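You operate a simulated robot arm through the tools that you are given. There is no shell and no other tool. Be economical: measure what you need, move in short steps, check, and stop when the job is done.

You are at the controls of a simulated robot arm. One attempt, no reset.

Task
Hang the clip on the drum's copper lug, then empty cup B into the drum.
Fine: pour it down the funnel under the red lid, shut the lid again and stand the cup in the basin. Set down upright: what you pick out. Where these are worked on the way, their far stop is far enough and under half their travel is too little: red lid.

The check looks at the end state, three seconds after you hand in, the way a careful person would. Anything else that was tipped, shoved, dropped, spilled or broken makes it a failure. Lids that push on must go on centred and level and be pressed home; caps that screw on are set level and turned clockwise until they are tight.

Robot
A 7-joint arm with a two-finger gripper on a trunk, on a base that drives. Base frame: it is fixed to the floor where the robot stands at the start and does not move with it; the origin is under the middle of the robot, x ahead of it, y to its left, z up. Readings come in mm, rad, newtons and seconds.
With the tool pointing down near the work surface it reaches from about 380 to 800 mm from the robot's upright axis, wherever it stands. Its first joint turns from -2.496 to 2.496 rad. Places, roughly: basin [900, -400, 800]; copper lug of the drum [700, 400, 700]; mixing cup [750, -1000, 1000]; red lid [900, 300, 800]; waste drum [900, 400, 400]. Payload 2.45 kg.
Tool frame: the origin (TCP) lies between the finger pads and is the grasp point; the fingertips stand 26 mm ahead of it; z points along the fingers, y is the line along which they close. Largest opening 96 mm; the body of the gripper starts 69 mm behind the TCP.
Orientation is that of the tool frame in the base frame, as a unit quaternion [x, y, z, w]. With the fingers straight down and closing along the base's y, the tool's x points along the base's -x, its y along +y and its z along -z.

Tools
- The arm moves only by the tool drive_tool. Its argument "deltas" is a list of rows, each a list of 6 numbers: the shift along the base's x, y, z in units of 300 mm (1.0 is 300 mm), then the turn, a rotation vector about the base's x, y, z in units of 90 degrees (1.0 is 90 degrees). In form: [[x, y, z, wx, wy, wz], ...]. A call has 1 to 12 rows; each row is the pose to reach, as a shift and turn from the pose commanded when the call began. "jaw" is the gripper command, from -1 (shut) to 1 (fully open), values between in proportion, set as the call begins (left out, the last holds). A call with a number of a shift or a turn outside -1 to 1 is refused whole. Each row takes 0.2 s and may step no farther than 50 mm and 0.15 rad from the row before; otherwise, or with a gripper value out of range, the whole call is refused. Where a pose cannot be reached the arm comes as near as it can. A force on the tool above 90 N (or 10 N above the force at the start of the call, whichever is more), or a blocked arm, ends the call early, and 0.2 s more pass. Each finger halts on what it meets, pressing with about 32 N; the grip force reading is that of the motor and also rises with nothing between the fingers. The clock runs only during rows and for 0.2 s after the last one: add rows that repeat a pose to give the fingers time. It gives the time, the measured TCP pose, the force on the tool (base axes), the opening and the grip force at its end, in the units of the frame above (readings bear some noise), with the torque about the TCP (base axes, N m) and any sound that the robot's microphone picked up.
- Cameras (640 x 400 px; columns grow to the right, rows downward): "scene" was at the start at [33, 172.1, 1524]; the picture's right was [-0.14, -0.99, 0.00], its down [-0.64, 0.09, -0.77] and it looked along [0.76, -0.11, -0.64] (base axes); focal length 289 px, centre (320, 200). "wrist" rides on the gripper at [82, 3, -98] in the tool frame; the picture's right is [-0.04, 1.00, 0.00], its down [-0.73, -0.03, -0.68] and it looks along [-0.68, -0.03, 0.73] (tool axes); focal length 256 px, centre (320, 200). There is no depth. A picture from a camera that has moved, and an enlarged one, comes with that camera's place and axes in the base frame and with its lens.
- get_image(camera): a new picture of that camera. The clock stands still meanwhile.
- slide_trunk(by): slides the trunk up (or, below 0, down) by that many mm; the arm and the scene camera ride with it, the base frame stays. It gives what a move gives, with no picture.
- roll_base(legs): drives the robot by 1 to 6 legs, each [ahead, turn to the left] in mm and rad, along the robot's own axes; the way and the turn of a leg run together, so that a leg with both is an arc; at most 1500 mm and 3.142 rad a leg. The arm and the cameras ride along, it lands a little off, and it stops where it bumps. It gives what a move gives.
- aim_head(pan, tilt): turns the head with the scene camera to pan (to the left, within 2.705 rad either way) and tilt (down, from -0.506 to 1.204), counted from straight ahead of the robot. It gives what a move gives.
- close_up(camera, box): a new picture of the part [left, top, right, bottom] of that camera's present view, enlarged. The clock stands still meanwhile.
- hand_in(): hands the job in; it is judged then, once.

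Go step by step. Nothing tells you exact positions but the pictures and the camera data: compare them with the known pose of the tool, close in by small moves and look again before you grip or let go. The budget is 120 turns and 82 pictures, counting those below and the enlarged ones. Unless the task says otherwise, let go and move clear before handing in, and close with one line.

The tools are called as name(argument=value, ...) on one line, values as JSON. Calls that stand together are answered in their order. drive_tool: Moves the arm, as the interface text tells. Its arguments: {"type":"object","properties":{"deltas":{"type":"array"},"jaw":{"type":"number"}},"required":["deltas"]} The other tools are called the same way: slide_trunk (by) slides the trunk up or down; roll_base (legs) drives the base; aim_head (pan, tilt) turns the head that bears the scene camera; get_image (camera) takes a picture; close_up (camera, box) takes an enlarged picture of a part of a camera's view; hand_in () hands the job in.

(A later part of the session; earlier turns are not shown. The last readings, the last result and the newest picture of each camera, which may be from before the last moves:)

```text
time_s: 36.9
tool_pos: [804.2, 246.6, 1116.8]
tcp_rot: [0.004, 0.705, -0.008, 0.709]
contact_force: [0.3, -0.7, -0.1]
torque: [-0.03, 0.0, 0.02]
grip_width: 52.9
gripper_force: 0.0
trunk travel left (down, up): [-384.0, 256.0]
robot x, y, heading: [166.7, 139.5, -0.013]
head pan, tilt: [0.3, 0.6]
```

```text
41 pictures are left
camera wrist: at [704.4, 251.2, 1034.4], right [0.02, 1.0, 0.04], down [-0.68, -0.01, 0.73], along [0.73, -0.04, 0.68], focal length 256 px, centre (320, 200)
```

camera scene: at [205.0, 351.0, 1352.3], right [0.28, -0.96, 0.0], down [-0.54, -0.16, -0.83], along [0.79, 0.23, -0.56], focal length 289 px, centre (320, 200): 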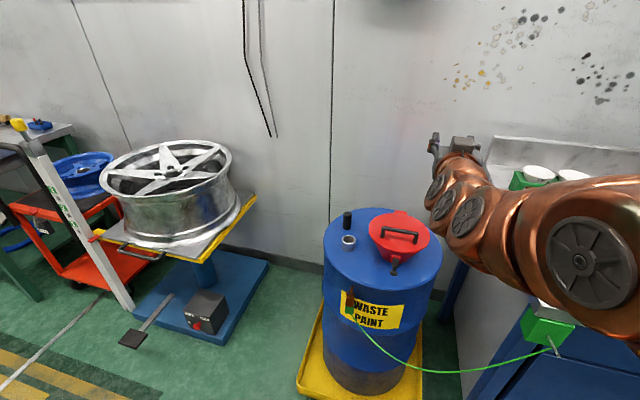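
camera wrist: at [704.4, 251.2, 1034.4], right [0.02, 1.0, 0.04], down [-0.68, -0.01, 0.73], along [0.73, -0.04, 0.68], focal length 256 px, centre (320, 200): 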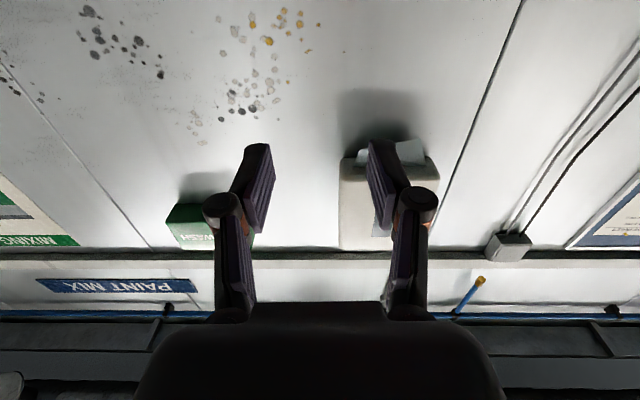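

Good position at (167, 140). I'll roll the tool by 90° so the fingers close vertically, with the wrist camera on the left side, and draw back in front of the lid at y 350.

drive_tool(deltas=[[-0.06, 0.05, 0, 0.09, 0, 0], [-0.12, 0.1, 0, 0.18, 0, 0], [-0.18, 0.15, 0, 0.27, 0, 0], [-0.24, 0.2, 0, 0.36, 0, 0], [-0.3, 0.25, 0, 0.45, 0, 0], [-0.3, 0.3, 0, 0.54, 0, 0], [-0.3, 0.345, 0, 0.63, 0, 0], [-0.3, 0.345, 0, 0.72, 0, 0], [-0.3, 0.345, 0, 0.81, 0, 0], [-0.3, 0.345, 0, 0.9, 0, 0], [-0.3, 0.345, 0, 0.99, 0, 0], [-0.3, 0.345, 0, 1, 0, 0]])

```text
time_s: 39.5
tool_pos: [713.0, 350.2, 1117.0]
tcp_rot: [0.505, 0.503, 0.494, 0.498]
contact_force: [-1.0, -0.6, 0.0]
torque: [0.01, 0.02, -0.02]
grip_width: 52.7
gripper_force: 0.1
trunk travel left (down, up): [-384.0, 256.0]
robot x, y, heading: [167.5, 139.0, -0.014]
head pan, tilt: [0.3, 0.6]
```

slide_trunk(by=-320)

get_image(camera="wrist")

get_image(camera="scene")

```text
time_s: 42.6
tool_pos: [712.8, 351.6, 797.9]
tcp_rot: [0.505, 0.504, 0.494, 0.498]
contact_force: [0.4, -0.6, -0.2]
torque: [0.0, 0.0, 0.0]
grip_width: 52.9
gripper_force: 0.0
trunk travel left (down, up): [-64.0, 576.0]
robot x, y, heading: [169.4, 140.1, -0.008]
head pan, tilt: [0.3, 0.6]
```

```text
40 pictures are left
camera wrist: at [613.6, 432.2, 801.5], right [0.02, -0.04, 1.0], down [-0.68, -0.73, -0.01], along [0.73, -0.68, -0.04], focal length 256 px, centre (320, 200)
```

wrist: 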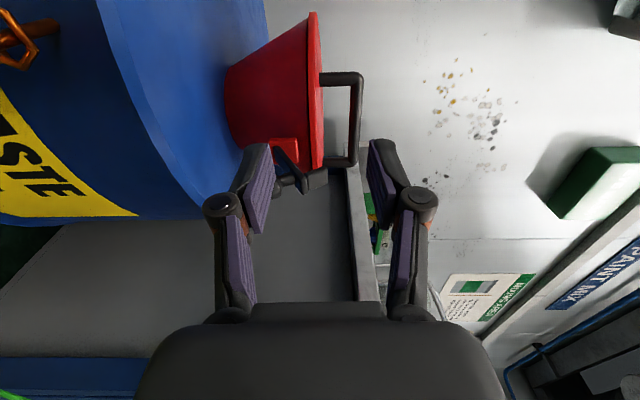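

```text
39 pictures are left
camera scene: at [205.0, 351.0, 1032.3], right [0.28, -0.96, 0.0], down [-0.54, -0.16, -0.83], along [0.79, 0.23, -0.56], focal length 289 px, centre (320, 200)
```

scene: 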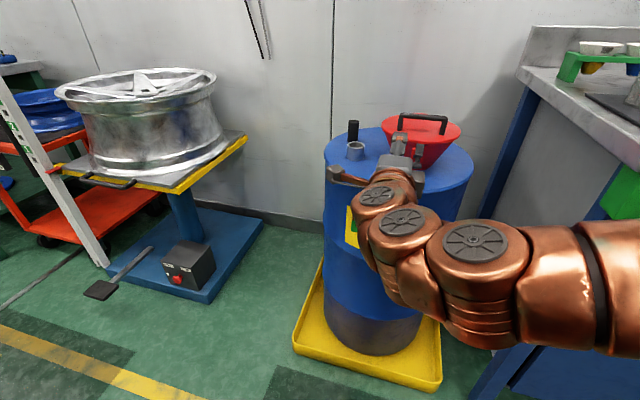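

Excellent side view. I'll enlarge it to see the latch and the rim overhang.

close_up(camera="wrist", box=[210, 0, 390, 215])

close_up(camera="wrist", box=[260, 110, 370, 200])

```text
1.86 times, centred on (300, 108) of wrist
camera zoom: at [613.6, 432.2, 801.5], right [0.02, -0.04, 1.0], down [-0.68, -0.73, -0.01], along [0.73, -0.68, -0.04], focal length 476 px, centre (357, 372)
```

zoom: 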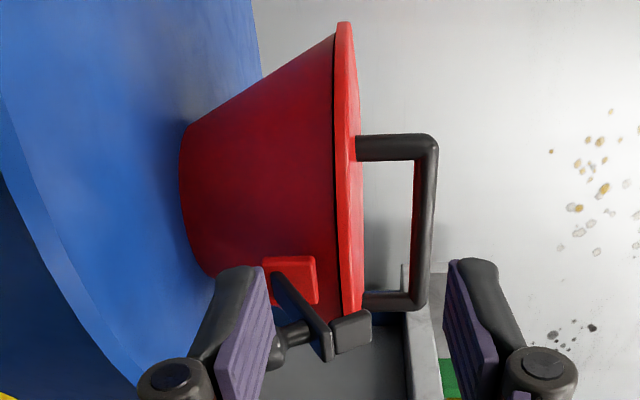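

```text
4.44 times, centred on (315, 155) of wrist
camera zoom: at [613.6, 432.2, 801.5], right [0.02, -0.04, 1.0], down [-0.68, -0.73, -0.01], along [0.73, -0.68, -0.04], focal length 1138 px, centre (342, 400)
```

zoom: 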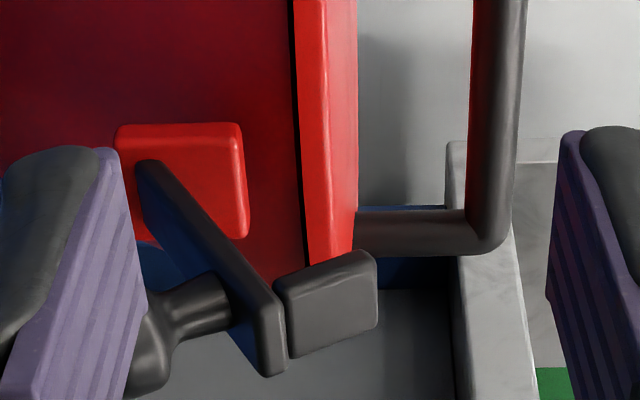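

The latch is a loose-looking side piece and the rim has almost no overhang, so I'll lift by the handle bar, letting the tool pitch follow the lid. To reach the fully open position I want the base squarely in front, at about (230, 290). I'll raise first, then drive.

slide_trunk(by=250)

roll_base(legs=[[0, 1.2], [165, 0], [0, -1.19]])

```text
time_s: 45.2
tool_pos: [712.7, 350.6, 1048.1]
tcp_rot: [0.505, 0.503, 0.494, 0.498]
contact_force: [0.9, -0.4, -0.1]
torque: [-0.02, 0.01, 0.02]
grip_width: 52.6
gripper_force: 0.1
trunk travel left (down, up): [-314.0, 326.0]
robot x, y, heading: [166.6, 138.9, -0.017]
head pan, tilt: [0.3, 0.6]
```

```text
time_s: 52.5
tool_pos: [774.9, 506.0, 1047.6]
tcp_rot: [0.502, 0.506, 0.496, 0.495]
contact_force: [-0.6, 0.6, -0.2]
torque: [0.01, -0.01, -0.01]
grip_width: 52.8
gripper_force: 0.1
trunk travel left (down, up): [-314.0, 326.0]
robot x, y, heading: [233.5, 291.4, -0.005]
head pan, tilt: [0.3, 0.6]
```

drive_tool(deltas=[[0, -0.14, 0.02, 0, 0, 0], [-0.01, -0.28, 0.02, 0, 0, 0], [-0.02, -0.42, 0.02, 0, 0, 0], [-0.03, -0.57, 0.02, 0, 0, 0], [-0.03, -0.57, 0.02, 0, 0, 0]])

slide_trunk(by=-210)

get_image(camera="wrist")

```text
time_s: 53.7
tool_pos: [772.5, 334.3, 1056.2]
tcp_rot: [0.503, 0.508, 0.494, 0.495]
contact_force: [0.9, 0.1, 0.4]
torque: [-0.04, 0.0, 0.04]
grip_width: 53.0
gripper_force: 0.0
out of reach, approached as far as the arm can: row 4, 5
trunk travel left (down, up): [-314.0, 326.0]
robot x, y, heading: [233.5, 288.6, -0.005]
head pan, tilt: [0.3, 0.6]
```

```text
time_s: 56.0
tool_pos: [771.0, 335.7, 846.8]
tcp_rot: [0.503, 0.507, 0.495, 0.495]
contact_force: [-0.6, -1.0, -1.3]
torque: [-0.03, -0.04, -0.02]
grip_width: 52.7
gripper_force: 0.0
trunk travel left (down, up): [-104.0, 536.0]
robot x, y, heading: [233.6, 291.1, -0.001]
head pan, tilt: [0.3, 0.6]
```

```text
36 pictures are left
camera wrist: at [671.1, 416.8, 851.6], right [0.02, -0.04, 1.0], down [-0.68, -0.74, -0.01], along [0.74, -0.68, -0.04], focal length 256 px, centre (320, 200)
```

wrist: 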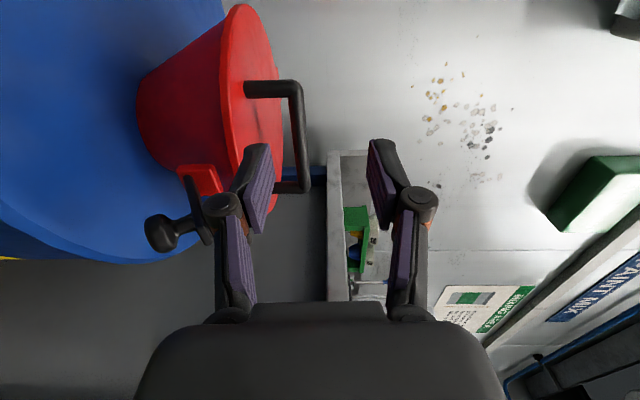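

The bar centre is at about z 828, with a 29 mm gap to the lid. I'll narrow the jaws to 24 mm, line up on the bar and slide in so one finger goes under it and one over it.

drive_tool(deltas=[[0, 0, -0.03, 0, 0, 0], [0, 0, -0.063, 0, 0, 0], [0, 0, -0.063, 0, 0, 0], [0, 0, -0.063, 0, 0, 0]], jaw=-0.5)

get_image(camera="wrist")

```text
time_s: 57.0
tool_pos: [777.1, 333.3, 842.9]
tcp_rot: [0.503, 0.508, 0.495, 0.494]
contact_force: [-0.1, 1.7, -0.5]
torque: [0.03, 0.01, -0.02]
grip_width: 23.9
gripper_force: 0.0
out of reach, approached as far as the arm can: row 1, 2, 3, 4
trunk travel left (down, up): [-104.0, 536.0]
robot x, y, heading: [235.6, 292.3, -0.002]
head pan, tilt: [0.3, 0.6]
```

```text
35 pictures are left
camera wrist: at [676.7, 414.9, 846.9], right [0.02, -0.04, 1.0], down [-0.68, -0.74, -0.01], along [0.74, -0.68, -0.04], focal length 256 px, centre (320, 200)
```

wrist: 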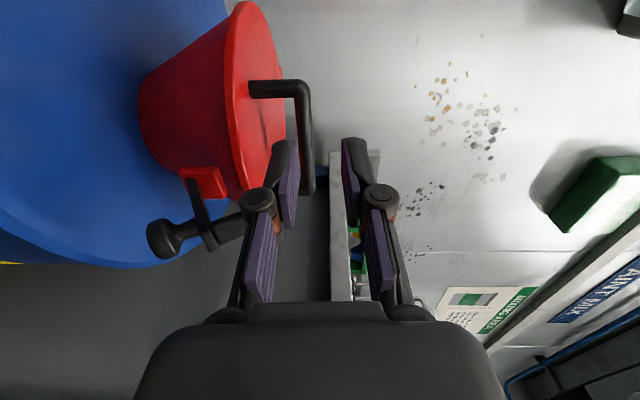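

slide_trunk(by=-15)

drive_tool(deltas=[[0.06, 0.007, 0, 0, 0, 0], [0.12, 0.007, 0, 0, 0, 0], [0.17, 0.007, 0, 0, 0, 0], [0.17, 0.007, 0, 0, 0, 0]])

get_image(camera="wrist")

```text
time_s: 57.6
tool_pos: [776.6, 332.8, 826.6]
tcp_rot: [0.504, 0.507, 0.494, 0.494]
contact_force: [0.6, -0.3, 0.0]
torque: [0.02, 0.0, 0.0]
grip_width: 24.3
gripper_force: 0.1
trunk travel left (down, up): [-89.0, 551.0]
robot x, y, heading: [235.0, 289.8, -0.005]
head pan, tilt: [0.3, 0.6]
```

```text
time_s: 58.6
tool_pos: [828.3, 335.6, 828.3]
tcp_rot: [0.503, 0.507, 0.495, 0.494]
contact_force: [-0.1, 0.4, 0.4]
torque: [0.01, -0.01, 0.02]
grip_width: 24.0
gripper_force: 0.1
trunk travel left (down, up): [-89.0, 551.0]
robot x, y, heading: [233.5, 290.3, -0.002]
head pan, tilt: [0.3, 0.6]
```

```text
34 pictures are left
camera wrist: at [728.1, 417.2, 832.0], right [0.02, -0.04, 1.0], down [-0.68, -0.74, -0.01], along [0.74, -0.68, -0.04], focal length 256 px, centre (320, 200)
```

wrist: 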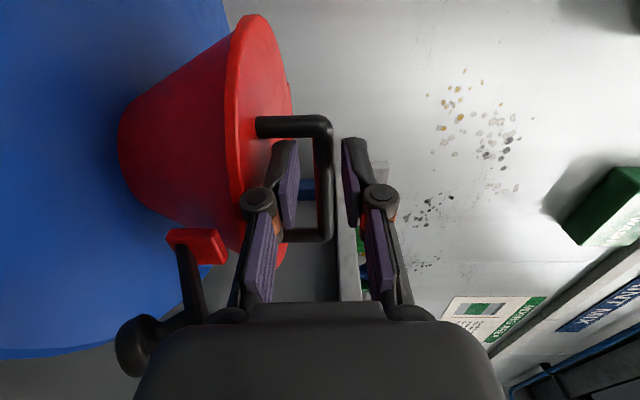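

The bar is caged between the fingers, so I'll go 15 mm deeper.

drive_tool(deltas=[[0.03, 0, 0.005, 0, 0, 0], [0.055, 0, 0.005, 0, 0, 0], [0.055, 0, 0.005, 0, 0, 0]], jaw=-0.65)

close_up(camera="wrist", box=[200, 90, 440, 290])

```text
time_s: 59.4
tool_pos: [844.1, 335.9, 830.7]
tcp_rot: [0.502, 0.508, 0.496, 0.494]
contact_force: [-5.8, -2.4, 3.4]
torque: [-0.15, 0.5, -0.1]
grip_width: 17.2
gripper_force: 0.3
trunk travel left (down, up): [-89.0, 551.0]
robot x, y, heading: [227.5, 289.4, -0.001]
head pan, tilt: [0.3, 0.6]
```

```text
2.00 times, centred on (320, 190) of wrist
camera zoom: at [744.2, 417.1, 833.3], right [0.02, -0.04, 1.0], down [-0.68, -0.74, -0.01], along [0.74, -0.68, -0.04], focal length 512 px, centre (320, 220)
```

zoom: 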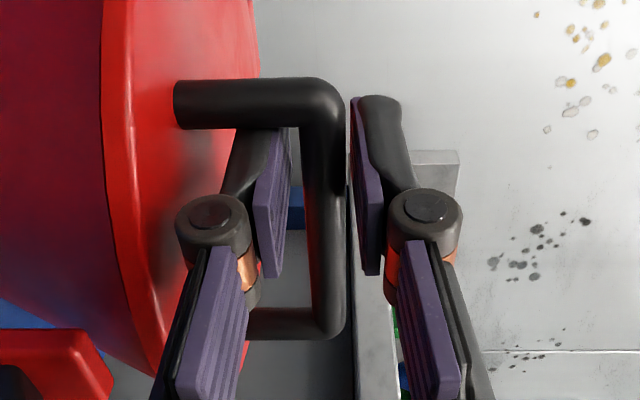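

There is a light contact (about 6 N backwards), perhaps the gripper body against the latch piece. I'll back off 7 mm and raise a little.

drive_tool(deltas=[[-0.023, 0.005, 0, 0, 0, 0], [-0.023, 0.005, 0, 0, 0, 0]])

get_image(camera="scene")

```text
time_s: 60.0
tool_pos: [838.6, 335.9, 829.2]
tcp_rot: [0.504, 0.507, 0.494, 0.495]
contact_force: [6.1, -14.9, -1.4]
torque: [-0.19, -0.05, -0.33]
grip_width: 17.6
gripper_force: 0.5
trunk travel left (down, up): [-89.0, 551.0]
robot x, y, heading: [233.5, 292.7, 0.001]
head pan, tilt: [0.3, 0.6]
```

```text
32 pictures are left
camera scene: at [267.0, 500.7, 1057.4], right [0.29, -0.96, 0.0], down [-0.54, -0.16, -0.83], along [0.79, 0.24, -0.56], focal length 289 px, centre (320, 200)
```

scene: 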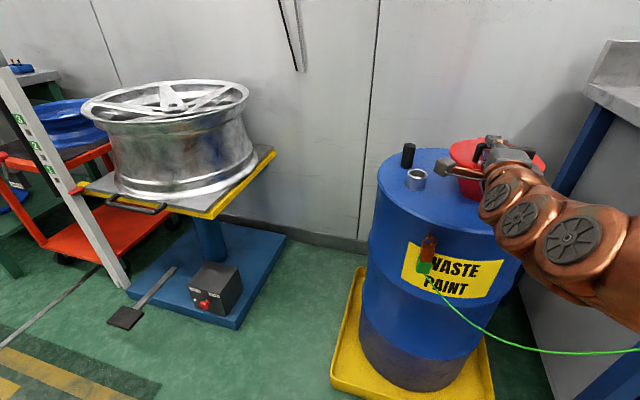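

The finger's side is pressing the handle's leg, so I'll shift 6 mm to the right.

drive_tool(deltas=[[0, -0.025, 0, 0, 0, 0], [0, -0.025, 0, 0, 0, 0]])

```text
time_s: 60.6
tool_pos: [837.7, 331.8, 829.0]
tcp_rot: [0.503, 0.508, 0.495, 0.494]
contact_force: [0.5, -0.8, -0.6]
torque: [-0.01, -0.04, -0.01]
grip_width: 16.4
gripper_force: 0.1
trunk travel left (down, up): [-89.0, 551.0]
robot x, y, heading: [235.0, 288.3, -0.006]
head pan, tilt: [0.3, 0.6]
```

Clear of contact. I'll start lifting along the lid's arc to about 24° and check the force.

drive_tool(deltas=[[0.0223, 0, 0.068, 0, 0.0711, 0], [0.054, 0, 0.132, 0, 0.142, 0], [0.0937, 0, 0.191, 0, 0.2133, 0], [0.0937, 0, 0.191, 0, 0.2133, 0]])

get_image(camera="wrist")

```text
time_s: 61.6
tool_pos: [866.1, 329.6, 885.6]
tcp_rot: [0.579, 0.583, 0.404, 0.402]
contact_force: [0.2, 1.2, -1.8]
torque: [0.01, 0.03, 0.02]
grip_width: 17.7
gripper_force: 0.6
trunk travel left (down, up): [-89.0, 551.0]
robot x, y, heading: [230.7, 293.3, -0.0]
head pan, tilt: [0.3, 0.6]
```

```text
31 pictures are left
camera wrist: at [773.3, 410.6, 922.5], right [0.35, -0.04, 0.94], down [-0.64, -0.74, 0.21], along [0.68, -0.68, -0.28], focal length 256 px, centre (320, 200)
```

wrist: 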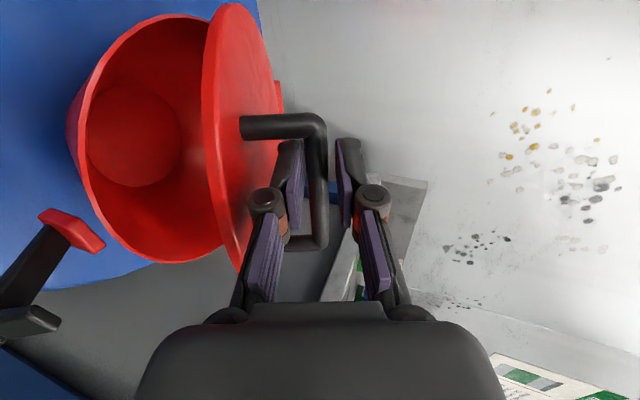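

The lid follows with under 2 N. Continuing the arc to about 72°.

drive_tool(deltas=[[0.0473, 0, 0.0527, 0, 0.0644, 0], [0.1017, 0, 0.0987, 0, 0.131, 0], [0.1613, 0, 0.1363, 0, 0.198, 0], [0.226, 0, 0.1657, 0, 0.264, 0], [0.2943, 0, 0.186, 0, 0.331, 0], [0.3637, 0, 0.1967, 0, 0.398, 0], [0.3637, 0, 0.1967, 0, 0.398, 0]])

get_image(camera="wrist")

```text
time_s: 63.2
tool_pos: [895.3, 335.7, 934.8]
tcp_rot: [0.665, 0.678, 0.219, 0.222]
contact_force: [-1.4, 4.0, 3.7]
torque: [-0.08, -0.06, 0.02]
grip_width: 16.8
gripper_force: 0.0
out of reach, approached as far as the arm can: row 5, 6, 7
trunk travel left (down, up): [-89.0, 551.0]
robot x, y, heading: [233.7, 291.1, -0.002]
head pan, tilt: [0.3, 0.6]
```

```text
30 pictures are left
camera wrist: at [836.2, 417.0, 1014.3], right [0.8, -0.02, 0.59], down [-0.42, -0.73, 0.54], along [0.42, -0.68, -0.6], focal length 256 px, centre (320, 200)
```

wrist: 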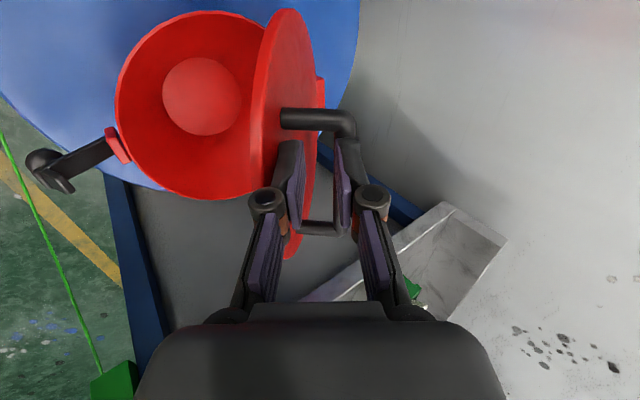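

The lid opened to roughly 42° and stayed controlled, but the trunk is too low for the rest of the arc. I'll lower the lid gently back, then retry with the trunk higher and a slightly pitched tool.

drive_tool(deltas=[[-0.039, -0.01, -0.0753, 0, -0.0955, 0], [-0.0977, -0.01, -0.1347, 0, -0.189, 0], [-0.1467, -0.01, -0.2027, 0, -0.278, 0], [-0.181, -0.01, -0.2687, 0, -0.356, 0], [-0.199, -0.01, -0.3173, 0, -0.378, 0], [-0.2037, -0.01, -0.333, 0, -0.378, 0], [-0.2037, -0.01, -0.333, 0, -0.378, 0]])

get_image(camera="wrist")

```text
time_s: 64.7
tool_pos: [837.8, 331.6, 903.5]
tcp_rot: [0.551, 0.567, 0.436, 0.429]
contact_force: [-37.7, 2.2, 34.7]
torque: [-0.51, -1.39, -0.21]
grip_width: 41.1
gripper_force: 16.8
trunk travel left (down, up): [-89.0, 551.0]
robot x, y, heading: [233.0, 291.1, -0.0]
head pan, tilt: [0.3, 0.6]
stopped in row 7: the force on the tool passed its limit at 123 N (the readings are from after the stop); the commanded pose is now the measured one
```

```text
29 pictures are left
camera wrist: at [739.0, 411.3, 930.5], right [0.25, -0.03, 0.97], down [-0.65, -0.75, 0.15], along [0.72, -0.66, -0.21], focal length 256 px, centre (320, 200)
```

wrist: 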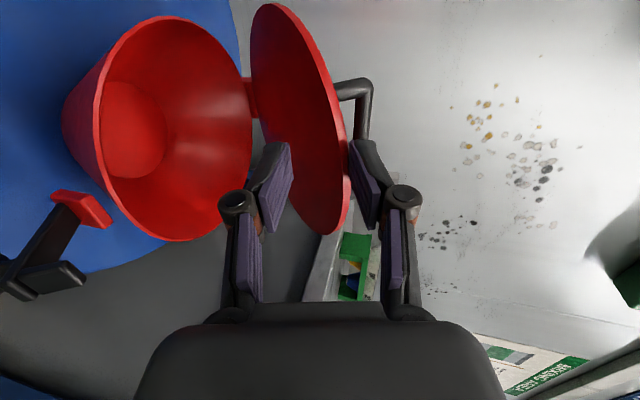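

The fingers slipped off the bar and now straddle the lid plate at its rim, with the lid about 40° open. I'll open the jaws to relieve the force and look again.

drive_tool(deltas=[[0, 0, 0, 0, 0, 0], [0, 0, 0, 0, 0, 0], [0, 0, 0, 0, 0, 0]], jaw=0.6)

get_image(camera="wrist")

get_image(camera="scene")

```text
time_s: 65.5
tool_pos: [838.6, 331.7, 895.1]
tcp_rot: [0.555, 0.572, 0.431, 0.423]
contact_force: [-1.2, -0.3, 0.0]
torque: [0.0, 0.0, 0.0]
grip_width: 76.9
gripper_force: 0.0
trunk travel left (down, up): [-89.0, 551.0]
robot x, y, heading: [232.2, 292.4, 0.002]
head pan, tilt: [0.3, 0.6]
```

```text
28 pictures are left
camera wrist: at [741.8, 410.9, 922.7], right [0.27, -0.03, 0.96], down [-0.64, -0.75, 0.16], along [0.72, -0.66, -0.22], focal length 256 px, centre (320, 200)
```

wrist: 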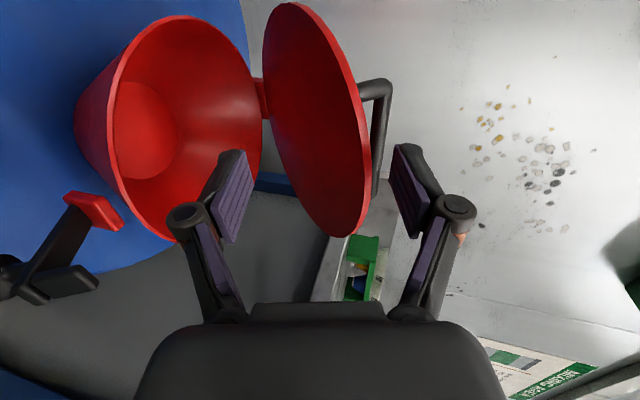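

```text
27 pictures are left
camera scene: at [266.2, 501.5, 1057.2], right [0.29, -0.96, 0.0], down [-0.54, -0.17, -0.83], along [0.79, 0.24, -0.56], focal length 289 px, centre (320, 200)
```

scene: 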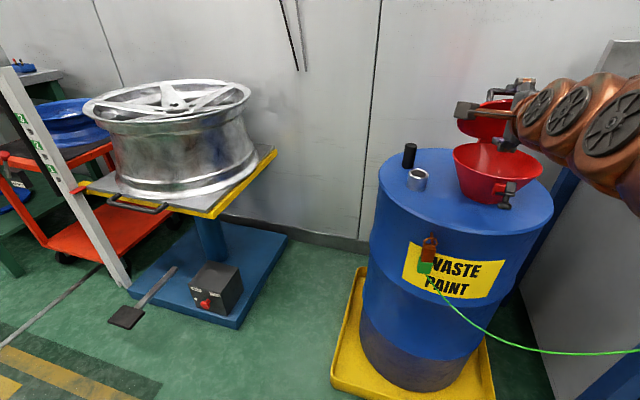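

The lid stays put on its own: the hinge holds by friction, and there's no contact force now. I'll back out, shut the fingers and push the lid open from underneath.

drive_tool(deltas=[[-0.1, 0, 0.03, 0, 0, 0], [-0.2, 0, 0.06, 0, 0, 0], [-0.2, 0, 0.06, 0, 0, 0]])

drive_tool(deltas=[[0, -0.03, -0.05, 0, 0, 0], [0, -0.07, -0.08, 0, 0, 0], [0, -0.07, -0.08, 0, 0, 0], [0, -0.07, -0.08, 0, 0, 0], [0, -0.07, -0.08, 0, 0, 0]], jaw=-1)

get_image(camera="wrist")

```text
time_s: 66.2
tool_pos: [777.1, 331.6, 913.1]
tcp_rot: [0.555, 0.571, 0.431, 0.424]
contact_force: [-0.1, -0.9, 0.1]
torque: [-0.02, 0.01, -0.01]
grip_width: 76.8
gripper_force: 0.1
trunk travel left (down, up): [-89.0, 551.0]
robot x, y, heading: [230.3, 292.1, -0.0]
head pan, tilt: [0.3, 0.6]
```

```text
time_s: 67.5
tool_pos: [777.7, 309.0, 889.7]
tcp_rot: [0.555, 0.572, 0.431, 0.423]
contact_force: [0.2, 0.5, 0.4]
torque: [-0.02, -0.01, 0.02]
grip_width: 0.1
gripper_force: 29.0
trunk travel left (down, up): [-89.0, 551.0]
robot x, y, heading: [230.0, 290.5, -0.0]
head pan, tilt: [0.3, 0.6]
```

```text
26 pictures are left
camera wrist: at [680.6, 389.1, 917.1], right [0.27, -0.03, 0.96], down [-0.64, -0.75, 0.16], along [0.72, -0.66, -0.22], focal length 256 px, centre (320, 200)
```

wrist: 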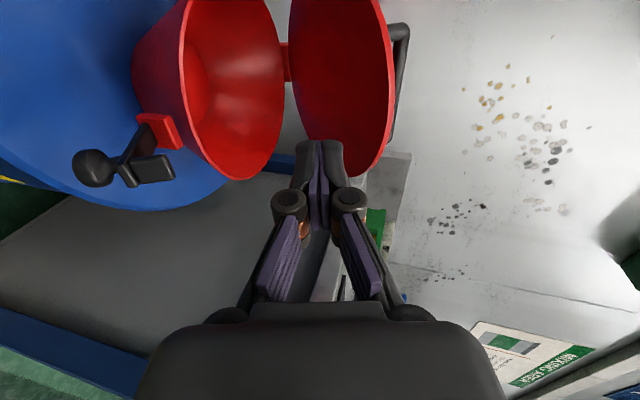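

drive_tool(deltas=[[0.15, 0, -0.02, 0, 0, 0], [0.27, 0, 0, 0, 0, 0], [0.37, 0, 0.04, 0, 0, 0], [0.45, 0, 0.07, 0, 0, 0], [0.53, 0, 0.1, 0, 0, 0], [0.53, 0, 0.1, 0, 0, 0]])

get_image(camera="wrist")

```text
time_s: 68.8
tool_pos: [937.5, 309.8, 917.9]
tcp_rot: [0.555, 0.571, 0.432, 0.423]
contact_force: [-0.3, 0.2, 0.0]
torque: [0.01, -0.03, 0.01]
grip_width: 0.0
gripper_force: 27.9
trunk travel left (down, up): [-89.0, 551.0]
robot x, y, heading: [235.3, 288.9, -0.005]
head pan, tilt: [0.3, 0.6]
```

```text
25 pictures are left
camera wrist: at [840.4, 388.5, 946.3], right [0.27, -0.03, 0.96], down [-0.64, -0.75, 0.16], along [0.72, -0.66, -0.22], focal length 256 px, centre (320, 200)
```

wrist: 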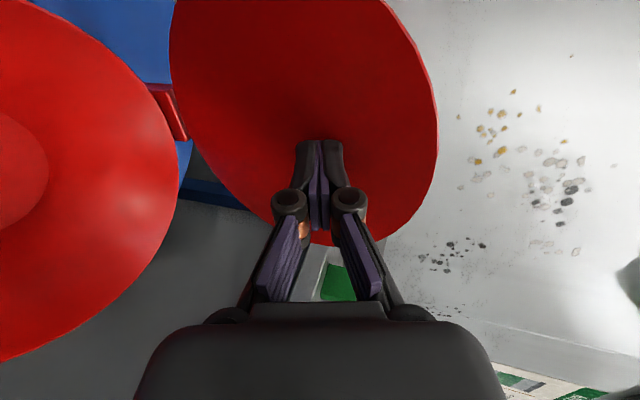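

The lid is following with no resistance. I'll push on in smaller steps towards its far stop.

drive_tool(deltas=[[0.04, 0, 0.01, 0, 0, 0], [0.08, 0, 0.02, 0, 0, 0], [0.12, 0, 0.02, 0, 0, 0], [0.15, 0, 0.02, 0, 0, 0], [0.15, 0, 0.02, 0, 0, 0]])

```text
time_s: 70.0
tool_pos: [982.3, 310.0, 923.7]
tcp_rot: [0.556, 0.571, 0.431, 0.424]
contact_force: [0.0, -0.1, -0.3]
torque: [-0.02, 0.0, -0.03]
grip_width: 0.1
gripper_force: 29.1
trunk travel left (down, up): [-89.0, 551.0]
robot x, y, heading: [234.2, 289.8, -0.001]
head pan, tilt: [0.3, 0.6]
```

drive_tool(deltas=[[-0.15, 0, 0.03, 0, 0, 0], [-0.3, 0, 0.06, 0, 0, 0], [-0.45, 0, 0.09, 0, 0, 0], [-0.6, 0, 0.12, 0, 0, 0], [-0.68, 0, 0.12, 0, 0, 0]])

get_image(camera="wrist")

```text
time_s: 71.2
tool_pos: [779.3, 310.0, 961.5]
tcp_rot: [0.555, 0.57, 0.432, 0.425]
contact_force: [-0.6, -0.5, 0.5]
torque: [-0.01, 0.01, -0.01]
grip_width: 0.0
gripper_force: 28.3
trunk travel left (down, up): [-89.0, 551.0]
robot x, y, heading: [233.4, 291.9, 0.001]
head pan, tilt: [0.3, 0.6]
```

```text
24 pictures are left
camera wrist: at [681.4, 389.9, 989.8], right [0.27, -0.03, 0.96], down [-0.64, -0.75, 0.16], along [0.72, -0.66, -0.22], focal length 256 px, centre (320, 200)
```

wrist: 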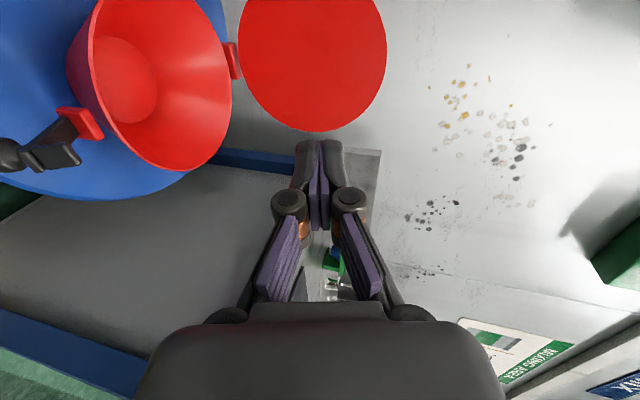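

The lid now stands open past vertical and holds. Next I fetch cup B: raise the trunk a little, then turn the tool to a 35° down-pitched grasp with the fingers closing horizontally, on the way to the bench.

slide_trunk(by=70)

drive_tool(deltas=[[-0.05, -0.05, 0, -0.0774, 0.0283, 0.0211], [-0.1, -0.12, 0, -0.1548, 0.0566, 0.0422], [-0.15, -0.2, 0, -0.2322, 0.0849, 0.0633], [-0.2, -0.3, 0, -0.3096, 0.1132, 0.0844], [-0.25, -0.4, 0, -0.387, 0.1415, 0.1055], [-0.28, -0.5, 0, -0.4644, 0.1698, 0.1266], [-0.28, -0.6, 0, -0.5418, 0.1981, 0.1477], [-0.28, -0.7, 0, -0.6192, 0.2264, 0.1688], [-0.28, -0.8, 0, -0.6966, 0.2547, 0.1899], [-0.28, -0.9, 0, -0.774, 0.283, 0.211], [-0.28, -0.95, 0, -0.8512, 0.3112, 0.2324], [-0.28, -0.95, 0, -0.8512, 0.3112, 0.2324]], jaw=1)

```text
time_s: 72.3
tool_pos: [780.0, 310.3, 1029.8]
tcp_rot: [0.554, 0.571, 0.431, 0.425]
contact_force: [0.2, 0.5, 0.0]
torque: [-0.01, -0.01, -0.02]
grip_width: 0.0
gripper_force: 29.0
trunk travel left (down, up): [-159.0, 481.0]
robot x, y, heading: [235.6, 288.3, 0.001]
head pan, tilt: [0.3, 0.6]
```

```text
time_s: 74.9
tool_pos: [696.6, 25.3, 1030.6]
tcp_rot: [0.153, 0.874, -0.082, 0.454]
contact_force: [0.0, -0.1, -0.6]
torque: [0.01, -0.01, 0.02]
grip_width: 95.9
gripper_force: 0.1
trunk travel left (down, up): [-159.0, 481.0]
robot x, y, heading: [234.0, 289.4, 0.005]
head pan, tilt: [0.3, 0.6]
```

drive_tool(deltas=[[0, -0.15, -0.03, 0, 0, 0], [0, -0.3, -0.06, 0, 0, 0], [-0.01, -0.43, -0.1, 0, 0, 0], [-0.01, -0.43, -0.1, 0, 0, 0]])

aim_head(pan=-0.75, tilt=0.3)

get_image(camera="scene")

get_image(camera="wrist")

```text
time_s: 75.9
tool_pos: [691.2, -105.9, 1001.4]
tcp_rot: [0.154, 0.874, -0.081, 0.454]
contact_force: [0.6, -0.1, -0.2]
torque: [0.03, 0.0, -0.02]
grip_width: 96.0
gripper_force: 0.1
trunk travel left (down, up): [-159.0, 481.0]
robot x, y, heading: [235.0, 292.5, 0.003]
head pan, tilt: [0.3, 0.6]
```

```text
time_s: 77.2
tool_pos: [692.4, -104.7, 1002.2]
tcp_rot: [0.156, 0.874, -0.082, 0.454]
contact_force: [0.0, -0.1, 0.4]
torque: [-0.04, 0.0, 0.0]
grip_width: 95.8
gripper_force: 0.0
trunk travel left (down, up): [-159.0, 481.0]
robot x, y, heading: [233.1, 291.4, -0.001]
head pan, tilt: [-0.75, 0.3]
```

```text
23 pictures are left
camera scene: at [249.9, 411.6, 1154.8], right [-0.68, -0.73, 0.0], down [-0.22, 0.2, -0.96], along [0.7, -0.65, -0.3], focal length 289 px, centre (320, 200)
```

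scene: 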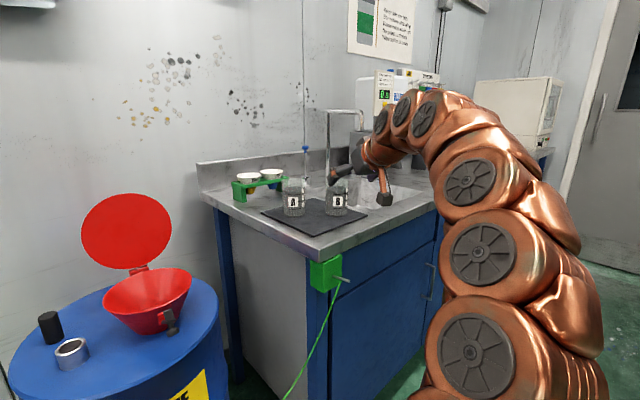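

```text
22 pictures are left
camera wrist: at [571.6, -57.8, 990.3], right [0.37, 0.93, 0.03], down [-0.14, 0.02, 0.99], along [0.92, -0.37, 0.13], focal length 256 px, centre (320, 200)
```

wrist: 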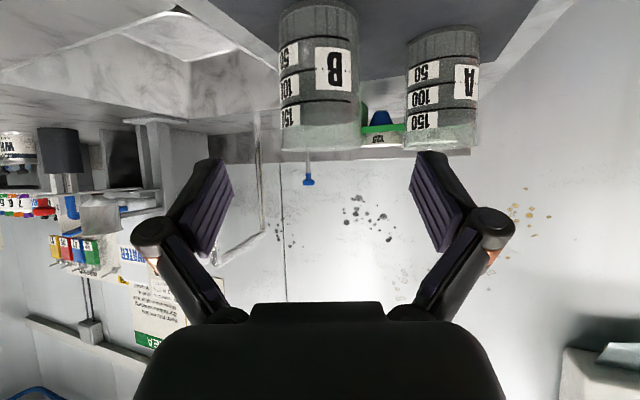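

Cup B lies right on the finger centreline. I'll check its height and distance in an enlarged view before going in.

close_up(camera="scene", box=[270, 140, 410, 230])

```text
4.44 times, centred on (340, 185) of scene
camera zoom: at [249.9, 411.6, 1154.8], right [-0.68, -0.73, 0.0], down [-0.22, 0.2, -0.96], along [0.7, -0.65, -0.3], focal length 1282 px, centre (231, 267)
```

zoom: 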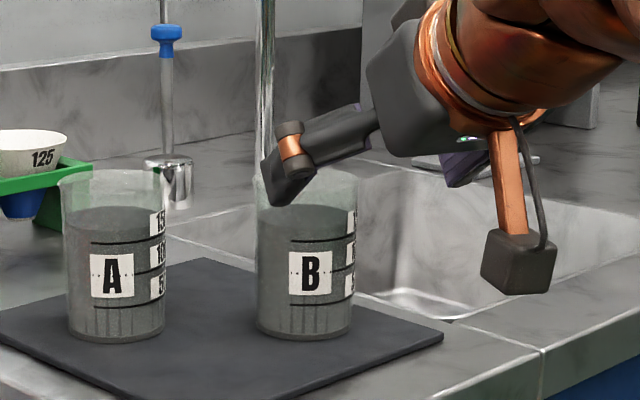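

Three views agree that cup B is nearer and higher than I first reckoned: about (768, -134), base z 882, rim z 978, about 68 mm across. I'll advance along the tool axis to TCP (768, -134, 932).

drive_tool(deltas=[[0, 0, -0.043, 0, 0, 0], [0.08, -0.03, -0.1, 0, 0, 0], [0.16, -0.06, -0.16, 0, 0, 0], [0.16, -0.06, -0.16, 0, 0, 0]])

get_image(camera="wrist")

close_up(camera="scene", box=[270, 140, 410, 230])

```text
time_s: 78.2
tool_pos: [739.1, -120.5, 952.5]
tcp_rot: [0.154, 0.874, -0.081, 0.454]
contact_force: [0.4, -1.0, 0.5]
torque: [-0.02, 0.0, -0.02]
grip_width: 95.8
gripper_force: 0.1
trunk travel left (down, up): [-159.0, 481.0]
robot x, y, heading: [235.7, 292.6, -0.001]
head pan, tilt: [-0.75, 0.3]
```

```text
20 pictures are left
camera wrist: at [619.1, -73.3, 941.7], right [0.37, 0.93, 0.03], down [-0.14, 0.02, 0.99], along [0.92, -0.37, 0.13], focal length 256 px, centre (320, 200)
```

wrist: 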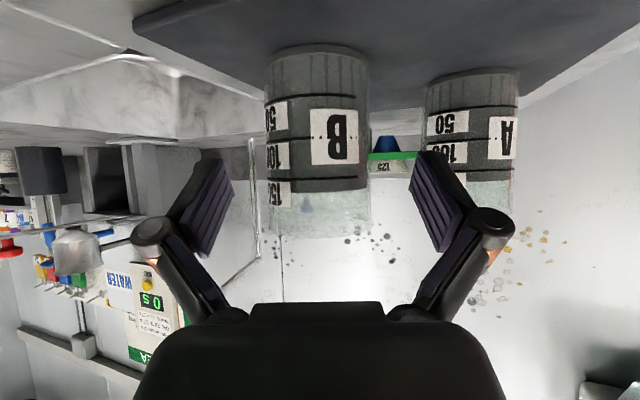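

```text
4.44 times, centred on (340, 185) of scene
camera zoom: at [249.8, 411.5, 1154.8], right [-0.68, -0.73, 0.0], down [-0.22, 0.2, -0.96], along [0.7, -0.65, -0.3], focal length 1282 px, centre (231, 267)
```

zoom: 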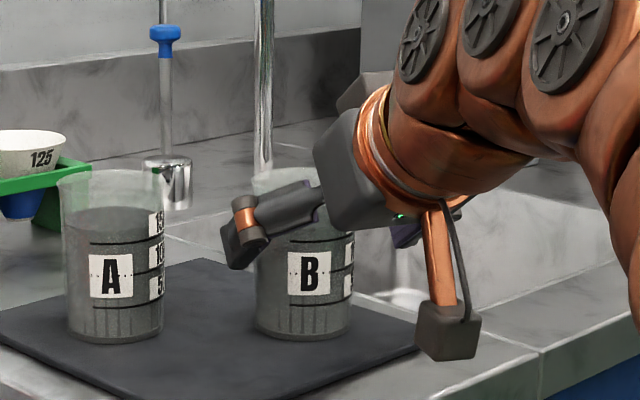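

drive_tool(deltas=[[0.05, -0.02, -0.03, 0, 0, 0], [0.097, -0.042, -0.057, 0, 0, 0], [0.097, -0.042, -0.057, 0, 0, 0]])

drive_tool(deltas=[[0, 0, 0, 0, 0, 0], [0, 0, 0, 0, 0, 0], [0, 0, 0, 0, 0, 0], [0, 0, 0, 0, 0, 0]], jaw=-0.2)

get_image(camera="wrist")

```text
time_s: 79.0
tool_pos: [767.6, -134.7, 936.7]
tcp_rot: [0.155, 0.873, -0.081, 0.454]
contact_force: [0.3, -0.1, -0.4]
torque: [0.01, 0.0, 0.02]
grip_width: 95.8
gripper_force: 0.1
trunk travel left (down, up): [-159.0, 481.0]
robot x, y, heading: [231.6, 292.3, -0.002]
head pan, tilt: [-0.75, 0.3]
```

```text
time_s: 80.0
tool_pos: [768.4, -134.5, 936.1]
tcp_rot: [0.156, 0.874, -0.082, 0.454]
contact_force: [-1.3, 2.1, 4.1]
torque: [-0.05, 0.07, -0.04]
grip_width: 56.8
gripper_force: 31.9
trunk travel left (down, up): [-159.0, 481.0]
robot x, y, heading: [232.6, 293.0, 0.002]
head pan, tilt: [-0.75, 0.3]
```

```text
18 pictures are left
camera wrist: at [648.2, -87.4, 925.1], right [0.37, 0.93, 0.03], down [-0.14, 0.02, 0.99], along [0.92, -0.37, 0.13], focal length 256 px, centre (320, 200)
```

wrist: 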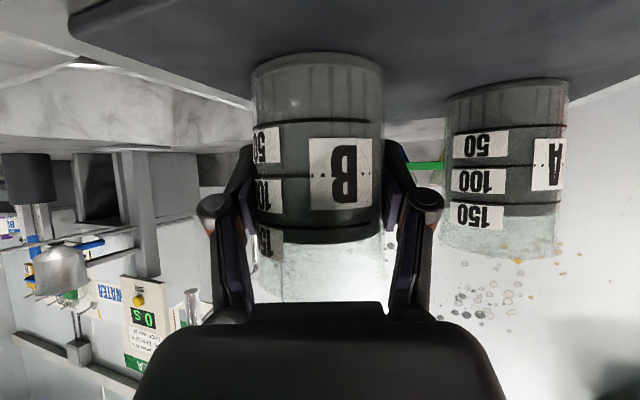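

Cup B is gripped at 57 mm. I'll lift it straight up and then carry it gently round in front of the bench corner.

drive_tool(deltas=[[0, 0, 0.05, 0, 0, 0], [0, 0, 0.14, 0, 0, 0], [0, 0, 0.24, 0, 0, 0], [0, 0.02, 0.33, 0, 0, 0], [0, 0.08, 0.36, 0, 0, 0], [0, 0.17, 0.36, 0, 0, 0], [0, 0.27, 0.36, 0, 0, 0.02], [0, 0.38, 0.36, 0, 0, 0.05], [0, 0.5, 0.36, 0, 0, 0.08], [0, 0.61, 0.36, 0, 0, 0.11], [0, 0.7, 0.36, 0, 0, 0.13], [0, 0.74, 0.36, 0, 0, 0.14]])

get_image(camera="wrist")

```text
time_s: 82.6
tool_pos: [769.1, 88.2, 1043.9]
tcp_rot: [0.059, 0.886, -0.031, 0.459]
contact_force: [0.1, 0.1, -0.4]
torque: [-0.03, -0.03, 0.02]
grip_width: 56.5
gripper_force: 32.0
trunk travel left (down, up): [-159.0, 481.0]
robot x, y, heading: [232.2, 288.6, 0.001]
head pan, tilt: [-0.75, 0.3]
```

```text
17 pictures are left
camera wrist: at [641.3, 107.4, 1033.1], right [0.15, 0.99, 0.03], down [-0.14, -0.01, 0.99], along [0.98, -0.16, 0.13], focal length 256 px, centre (320, 200)
```

wrist: 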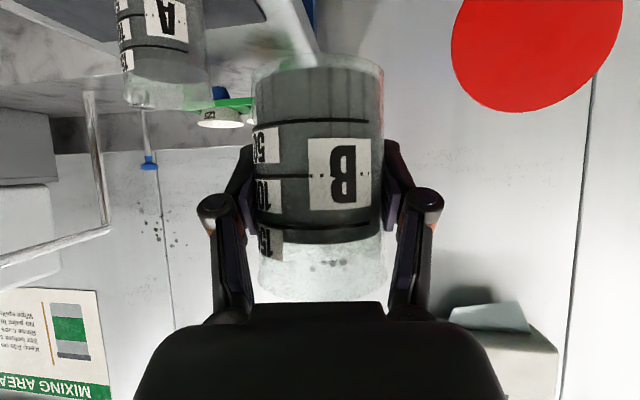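

The cup is level and secure. I'll carry it on to the funnel.

drive_tool(deltas=[[0.01, 0.06, 0, 0, 0, 0.01], [0.03, 0.16, 0, 0, 0, 0.02], [0.06, 0.27, 0, 0, 0, 0.03], [0.1, 0.38, -0.02, 0, 0, 0.045], [0.15, 0.49, -0.05, 0, 0, 0.06], [0.2, 0.6, -0.1, 0, 0, 0.075], [0.26, 0.7, -0.16, 0, 0, 0.085], [0.32, 0.79, -0.23, 0, 0, 0.085], [0.37, 0.86, -0.31, 0, 0, 0.085], [0.41, 0.9, -0.38, 0, 0, 0.085], [0.423, 0.9, -0.413, 0, 0, 0.085], [0.423, 0.9, -0.413, 0, 0, 0.085]])

aim_head(pan=0.0, tilt=0.4)

get_image(camera="scene")

```text
time_s: 85.2
tool_pos: [896.3, 358.8, 920.0]
tcp_rot: [-0.001, 0.888, 0.0, 0.461]
contact_force: [-0.2, -0.7, -1.1]
torque: [0.05, -0.01, -0.01]
grip_width: 56.4
gripper_force: 32.2
trunk travel left (down, up): [-159.0, 481.0]
robot x, y, heading: [231.6, 292.2, 0.001]
head pan, tilt: [-0.75, 0.3]
```

```text
time_s: 86.3
tool_pos: [896.4, 358.7, 918.3]
tcp_rot: [-0.001, 0.887, -0.001, 0.461]
contact_force: [0.5, 0.7, -1.4]
torque: [0.01, -0.02, 0.0]
grip_width: 56.6
gripper_force: 32.3
trunk travel left (down, up): [-159.0, 481.0]
robot x, y, heading: [234.6, 290.0, -0.002]
head pan, tilt: [0.0, 0.4]
```

```text
16 pictures are left
camera scene: at [274.3, 475.3, 1145.5], right [0.0, -1.0, 0.0], down [-0.39, 0.0, -0.92], along [0.92, 0.0, -0.39], focal length 289 px, centre (320, 200)
```

scene: 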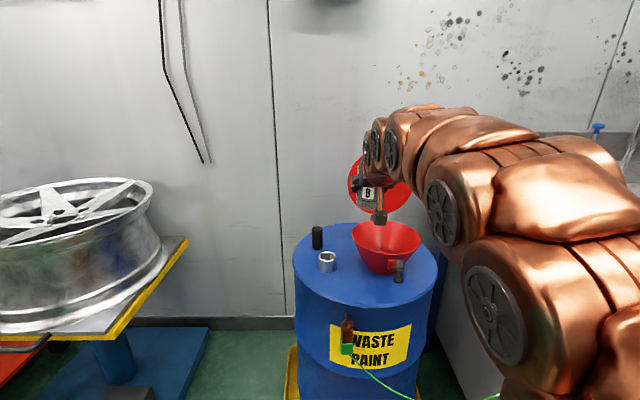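

The cup stands over the funnel. I'll lower to pouring height and roll slowly to the right, so that the lip stays over the funnel centre.

drive_tool(deltas=[[-0.01, 0, -0.03, 0.055, 0, 0], [-0.02, 0, -0.06, 0.11, 0, 0], [-0.027, 0, -0.085, 0.165, 0, 0], [-0.027, 0, -0.085, 0.22, 0, 0], [-0.027, 0, -0.085, 0.275, 0, 0], [-0.027, 0, -0.085, 0.33, 0, 0], [-0.027, 0, -0.085, 0.385, 0, 0], [-0.027, 0, -0.085, 0.44, 0, 0], [-0.027, 0, -0.085, 0.495, 0, 0], [-0.027, 0, -0.085, 0.55, 0, 0], [-0.027, 0, -0.085, 0.605, 0, 0], [-0.027, 0, -0.085, 0.66, 0, 0]])

get_image(camera="wrist")

```text
time_s: 88.9
tool_pos: [888.6, 357.1, 893.2]
tcp_rot: [0.228, 0.771, 0.44, 0.4]
contact_force: [-0.6, -0.8, -1.0]
torque: [0.0, 0.01, -0.02]
grip_width: 56.2
gripper_force: 31.3
trunk travel left (down, up): [-159.0, 481.0]
robot x, y, heading: [232.2, 291.9, 0.001]
head pan, tilt: [0.0, 0.4]
```

```text
15 pictures are left
camera wrist: at [759.2, 368.1, 890.5], right [0.02, 0.48, 0.88], down [-0.13, -0.87, 0.48], along [0.99, -0.13, 0.04], focal length 256 px, centre (320, 200)
```

wrist: 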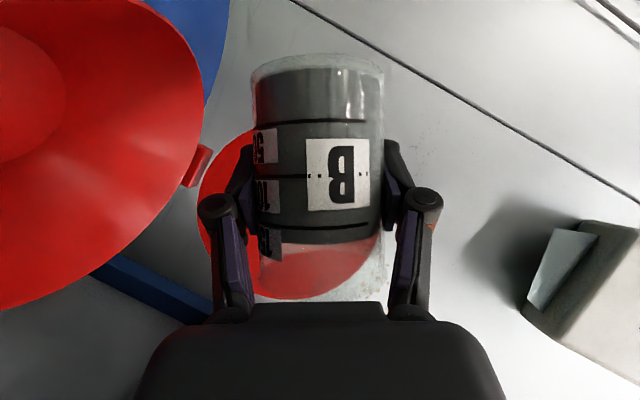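

drive_tool(deltas=[[0, 0, 0, 0.05, 0, 0], [0, 0, 0, 0.1, 0, 0], [0, 0, 0, 0.15, 0, 0], [0, 0, 0, 0.2, 0, 0], [0, 0, 0, 0.25, 0, 0], [0, 0, 0, 0.3, 0, 0], [0, 0, 0, 0.35, 0, 0], [0, 0, 0, 0.4, 0, 0], [0, -0.01, 0, 0.45, 0, 0], [0, -0.02, 0, 0.5, 0, 0], [0, -0.03, 0, 0.55, 0, 0], [0, -0.03, 0, 0.6, 0, 0]])

get_image(camera="wrist")

```text
time_s: 91.5
tool_pos: [886.6, 347.8, 894.6]
tcp_rot: [0.384, 0.487, 0.742, 0.254]
contact_force: [0.7, -0.6, -0.4]
torque: [-0.01, -0.01, -0.01]
grip_width: 56.3
gripper_force: 32.4
trunk travel left (down, up): [-159.0, 481.0]
robot x, y, heading: [234.1, 293.4, -0.003]
head pan, tilt: [0.0, 0.4]
```

```text
14 pictures are left
camera wrist: at [759.1, 356.9, 900.6], right [0.02, -0.43, 0.9], down [-0.13, -0.9, -0.42], along [0.99, -0.11, -0.07], focal length 256 px, centre (320, 200)
```

wrist: 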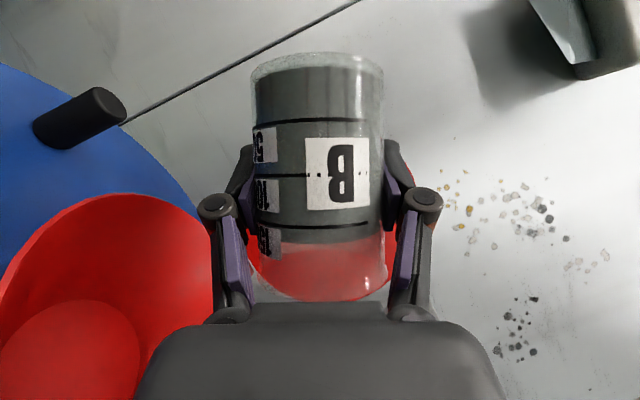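

The cup's contents don't seem to have changed yet at about 115°. I'll tilt further to about 140°, raise slightly for gripper clearance and give it time.

drive_tool(deltas=[[0, 0, 0.03, 0.07, 0, 0], [0, 0, 0.06, 0.14, 0, 0], [0, 0, 0.09, 0.21, 0, 0], [0, 0, 0.1, 0.28, 0, 0], [0, 0, 0.1, 0.28, 0, 0], [0, 0, 0.1, 0.28, 0, 0], [0, 0, 0.1, 0.28, 0, 0], [0, 0, 0.1, 0.28, 0, 0], [0, 0, 0.1, 0.28, 0, 0], [0, 0, 0.1, 0.28, 0, 0]])

get_image(camera="wrist")

```text
time_s: 93.7
tool_pos: [888.6, 349.5, 924.6]
tcp_rot: [0.43, 0.314, 0.83, 0.165]
contact_force: [-0.4, 0.2, 0.1]
torque: [0.03, -0.03, 0.01]
grip_width: 56.1
gripper_force: 31.8
trunk travel left (down, up): [-159.0, 481.0]
robot x, y, heading: [232.1, 289.6, -0.0]
head pan, tilt: [0.0, 0.4]
```

```text
13 pictures are left
camera wrist: at [759.0, 353.6, 933.2], right [0.02, -0.77, 0.64], down [-0.13, -0.63, -0.76], along [0.99, -0.07, -0.12], focal length 256 px, centre (320, 200)
```

wrist: 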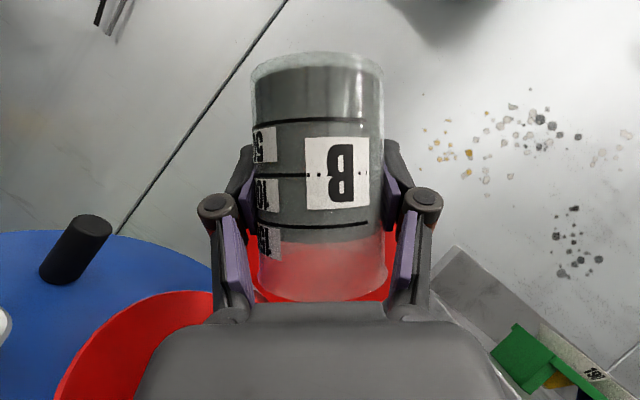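

close_up(camera="scene", box=[330, 140, 440, 280])

```text
2.86 times, centred on (385, 210) of scene
camera zoom: at [274.3, 475.3, 1145.5], right [0.0, -1.0, 0.0], down [-0.39, 0.0, -0.92], along [0.92, 0.0, -0.39], focal length 824 px, centre (134, 171)
```

zoom: 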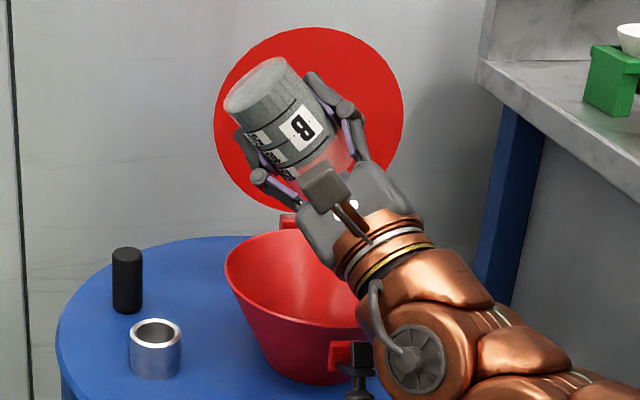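

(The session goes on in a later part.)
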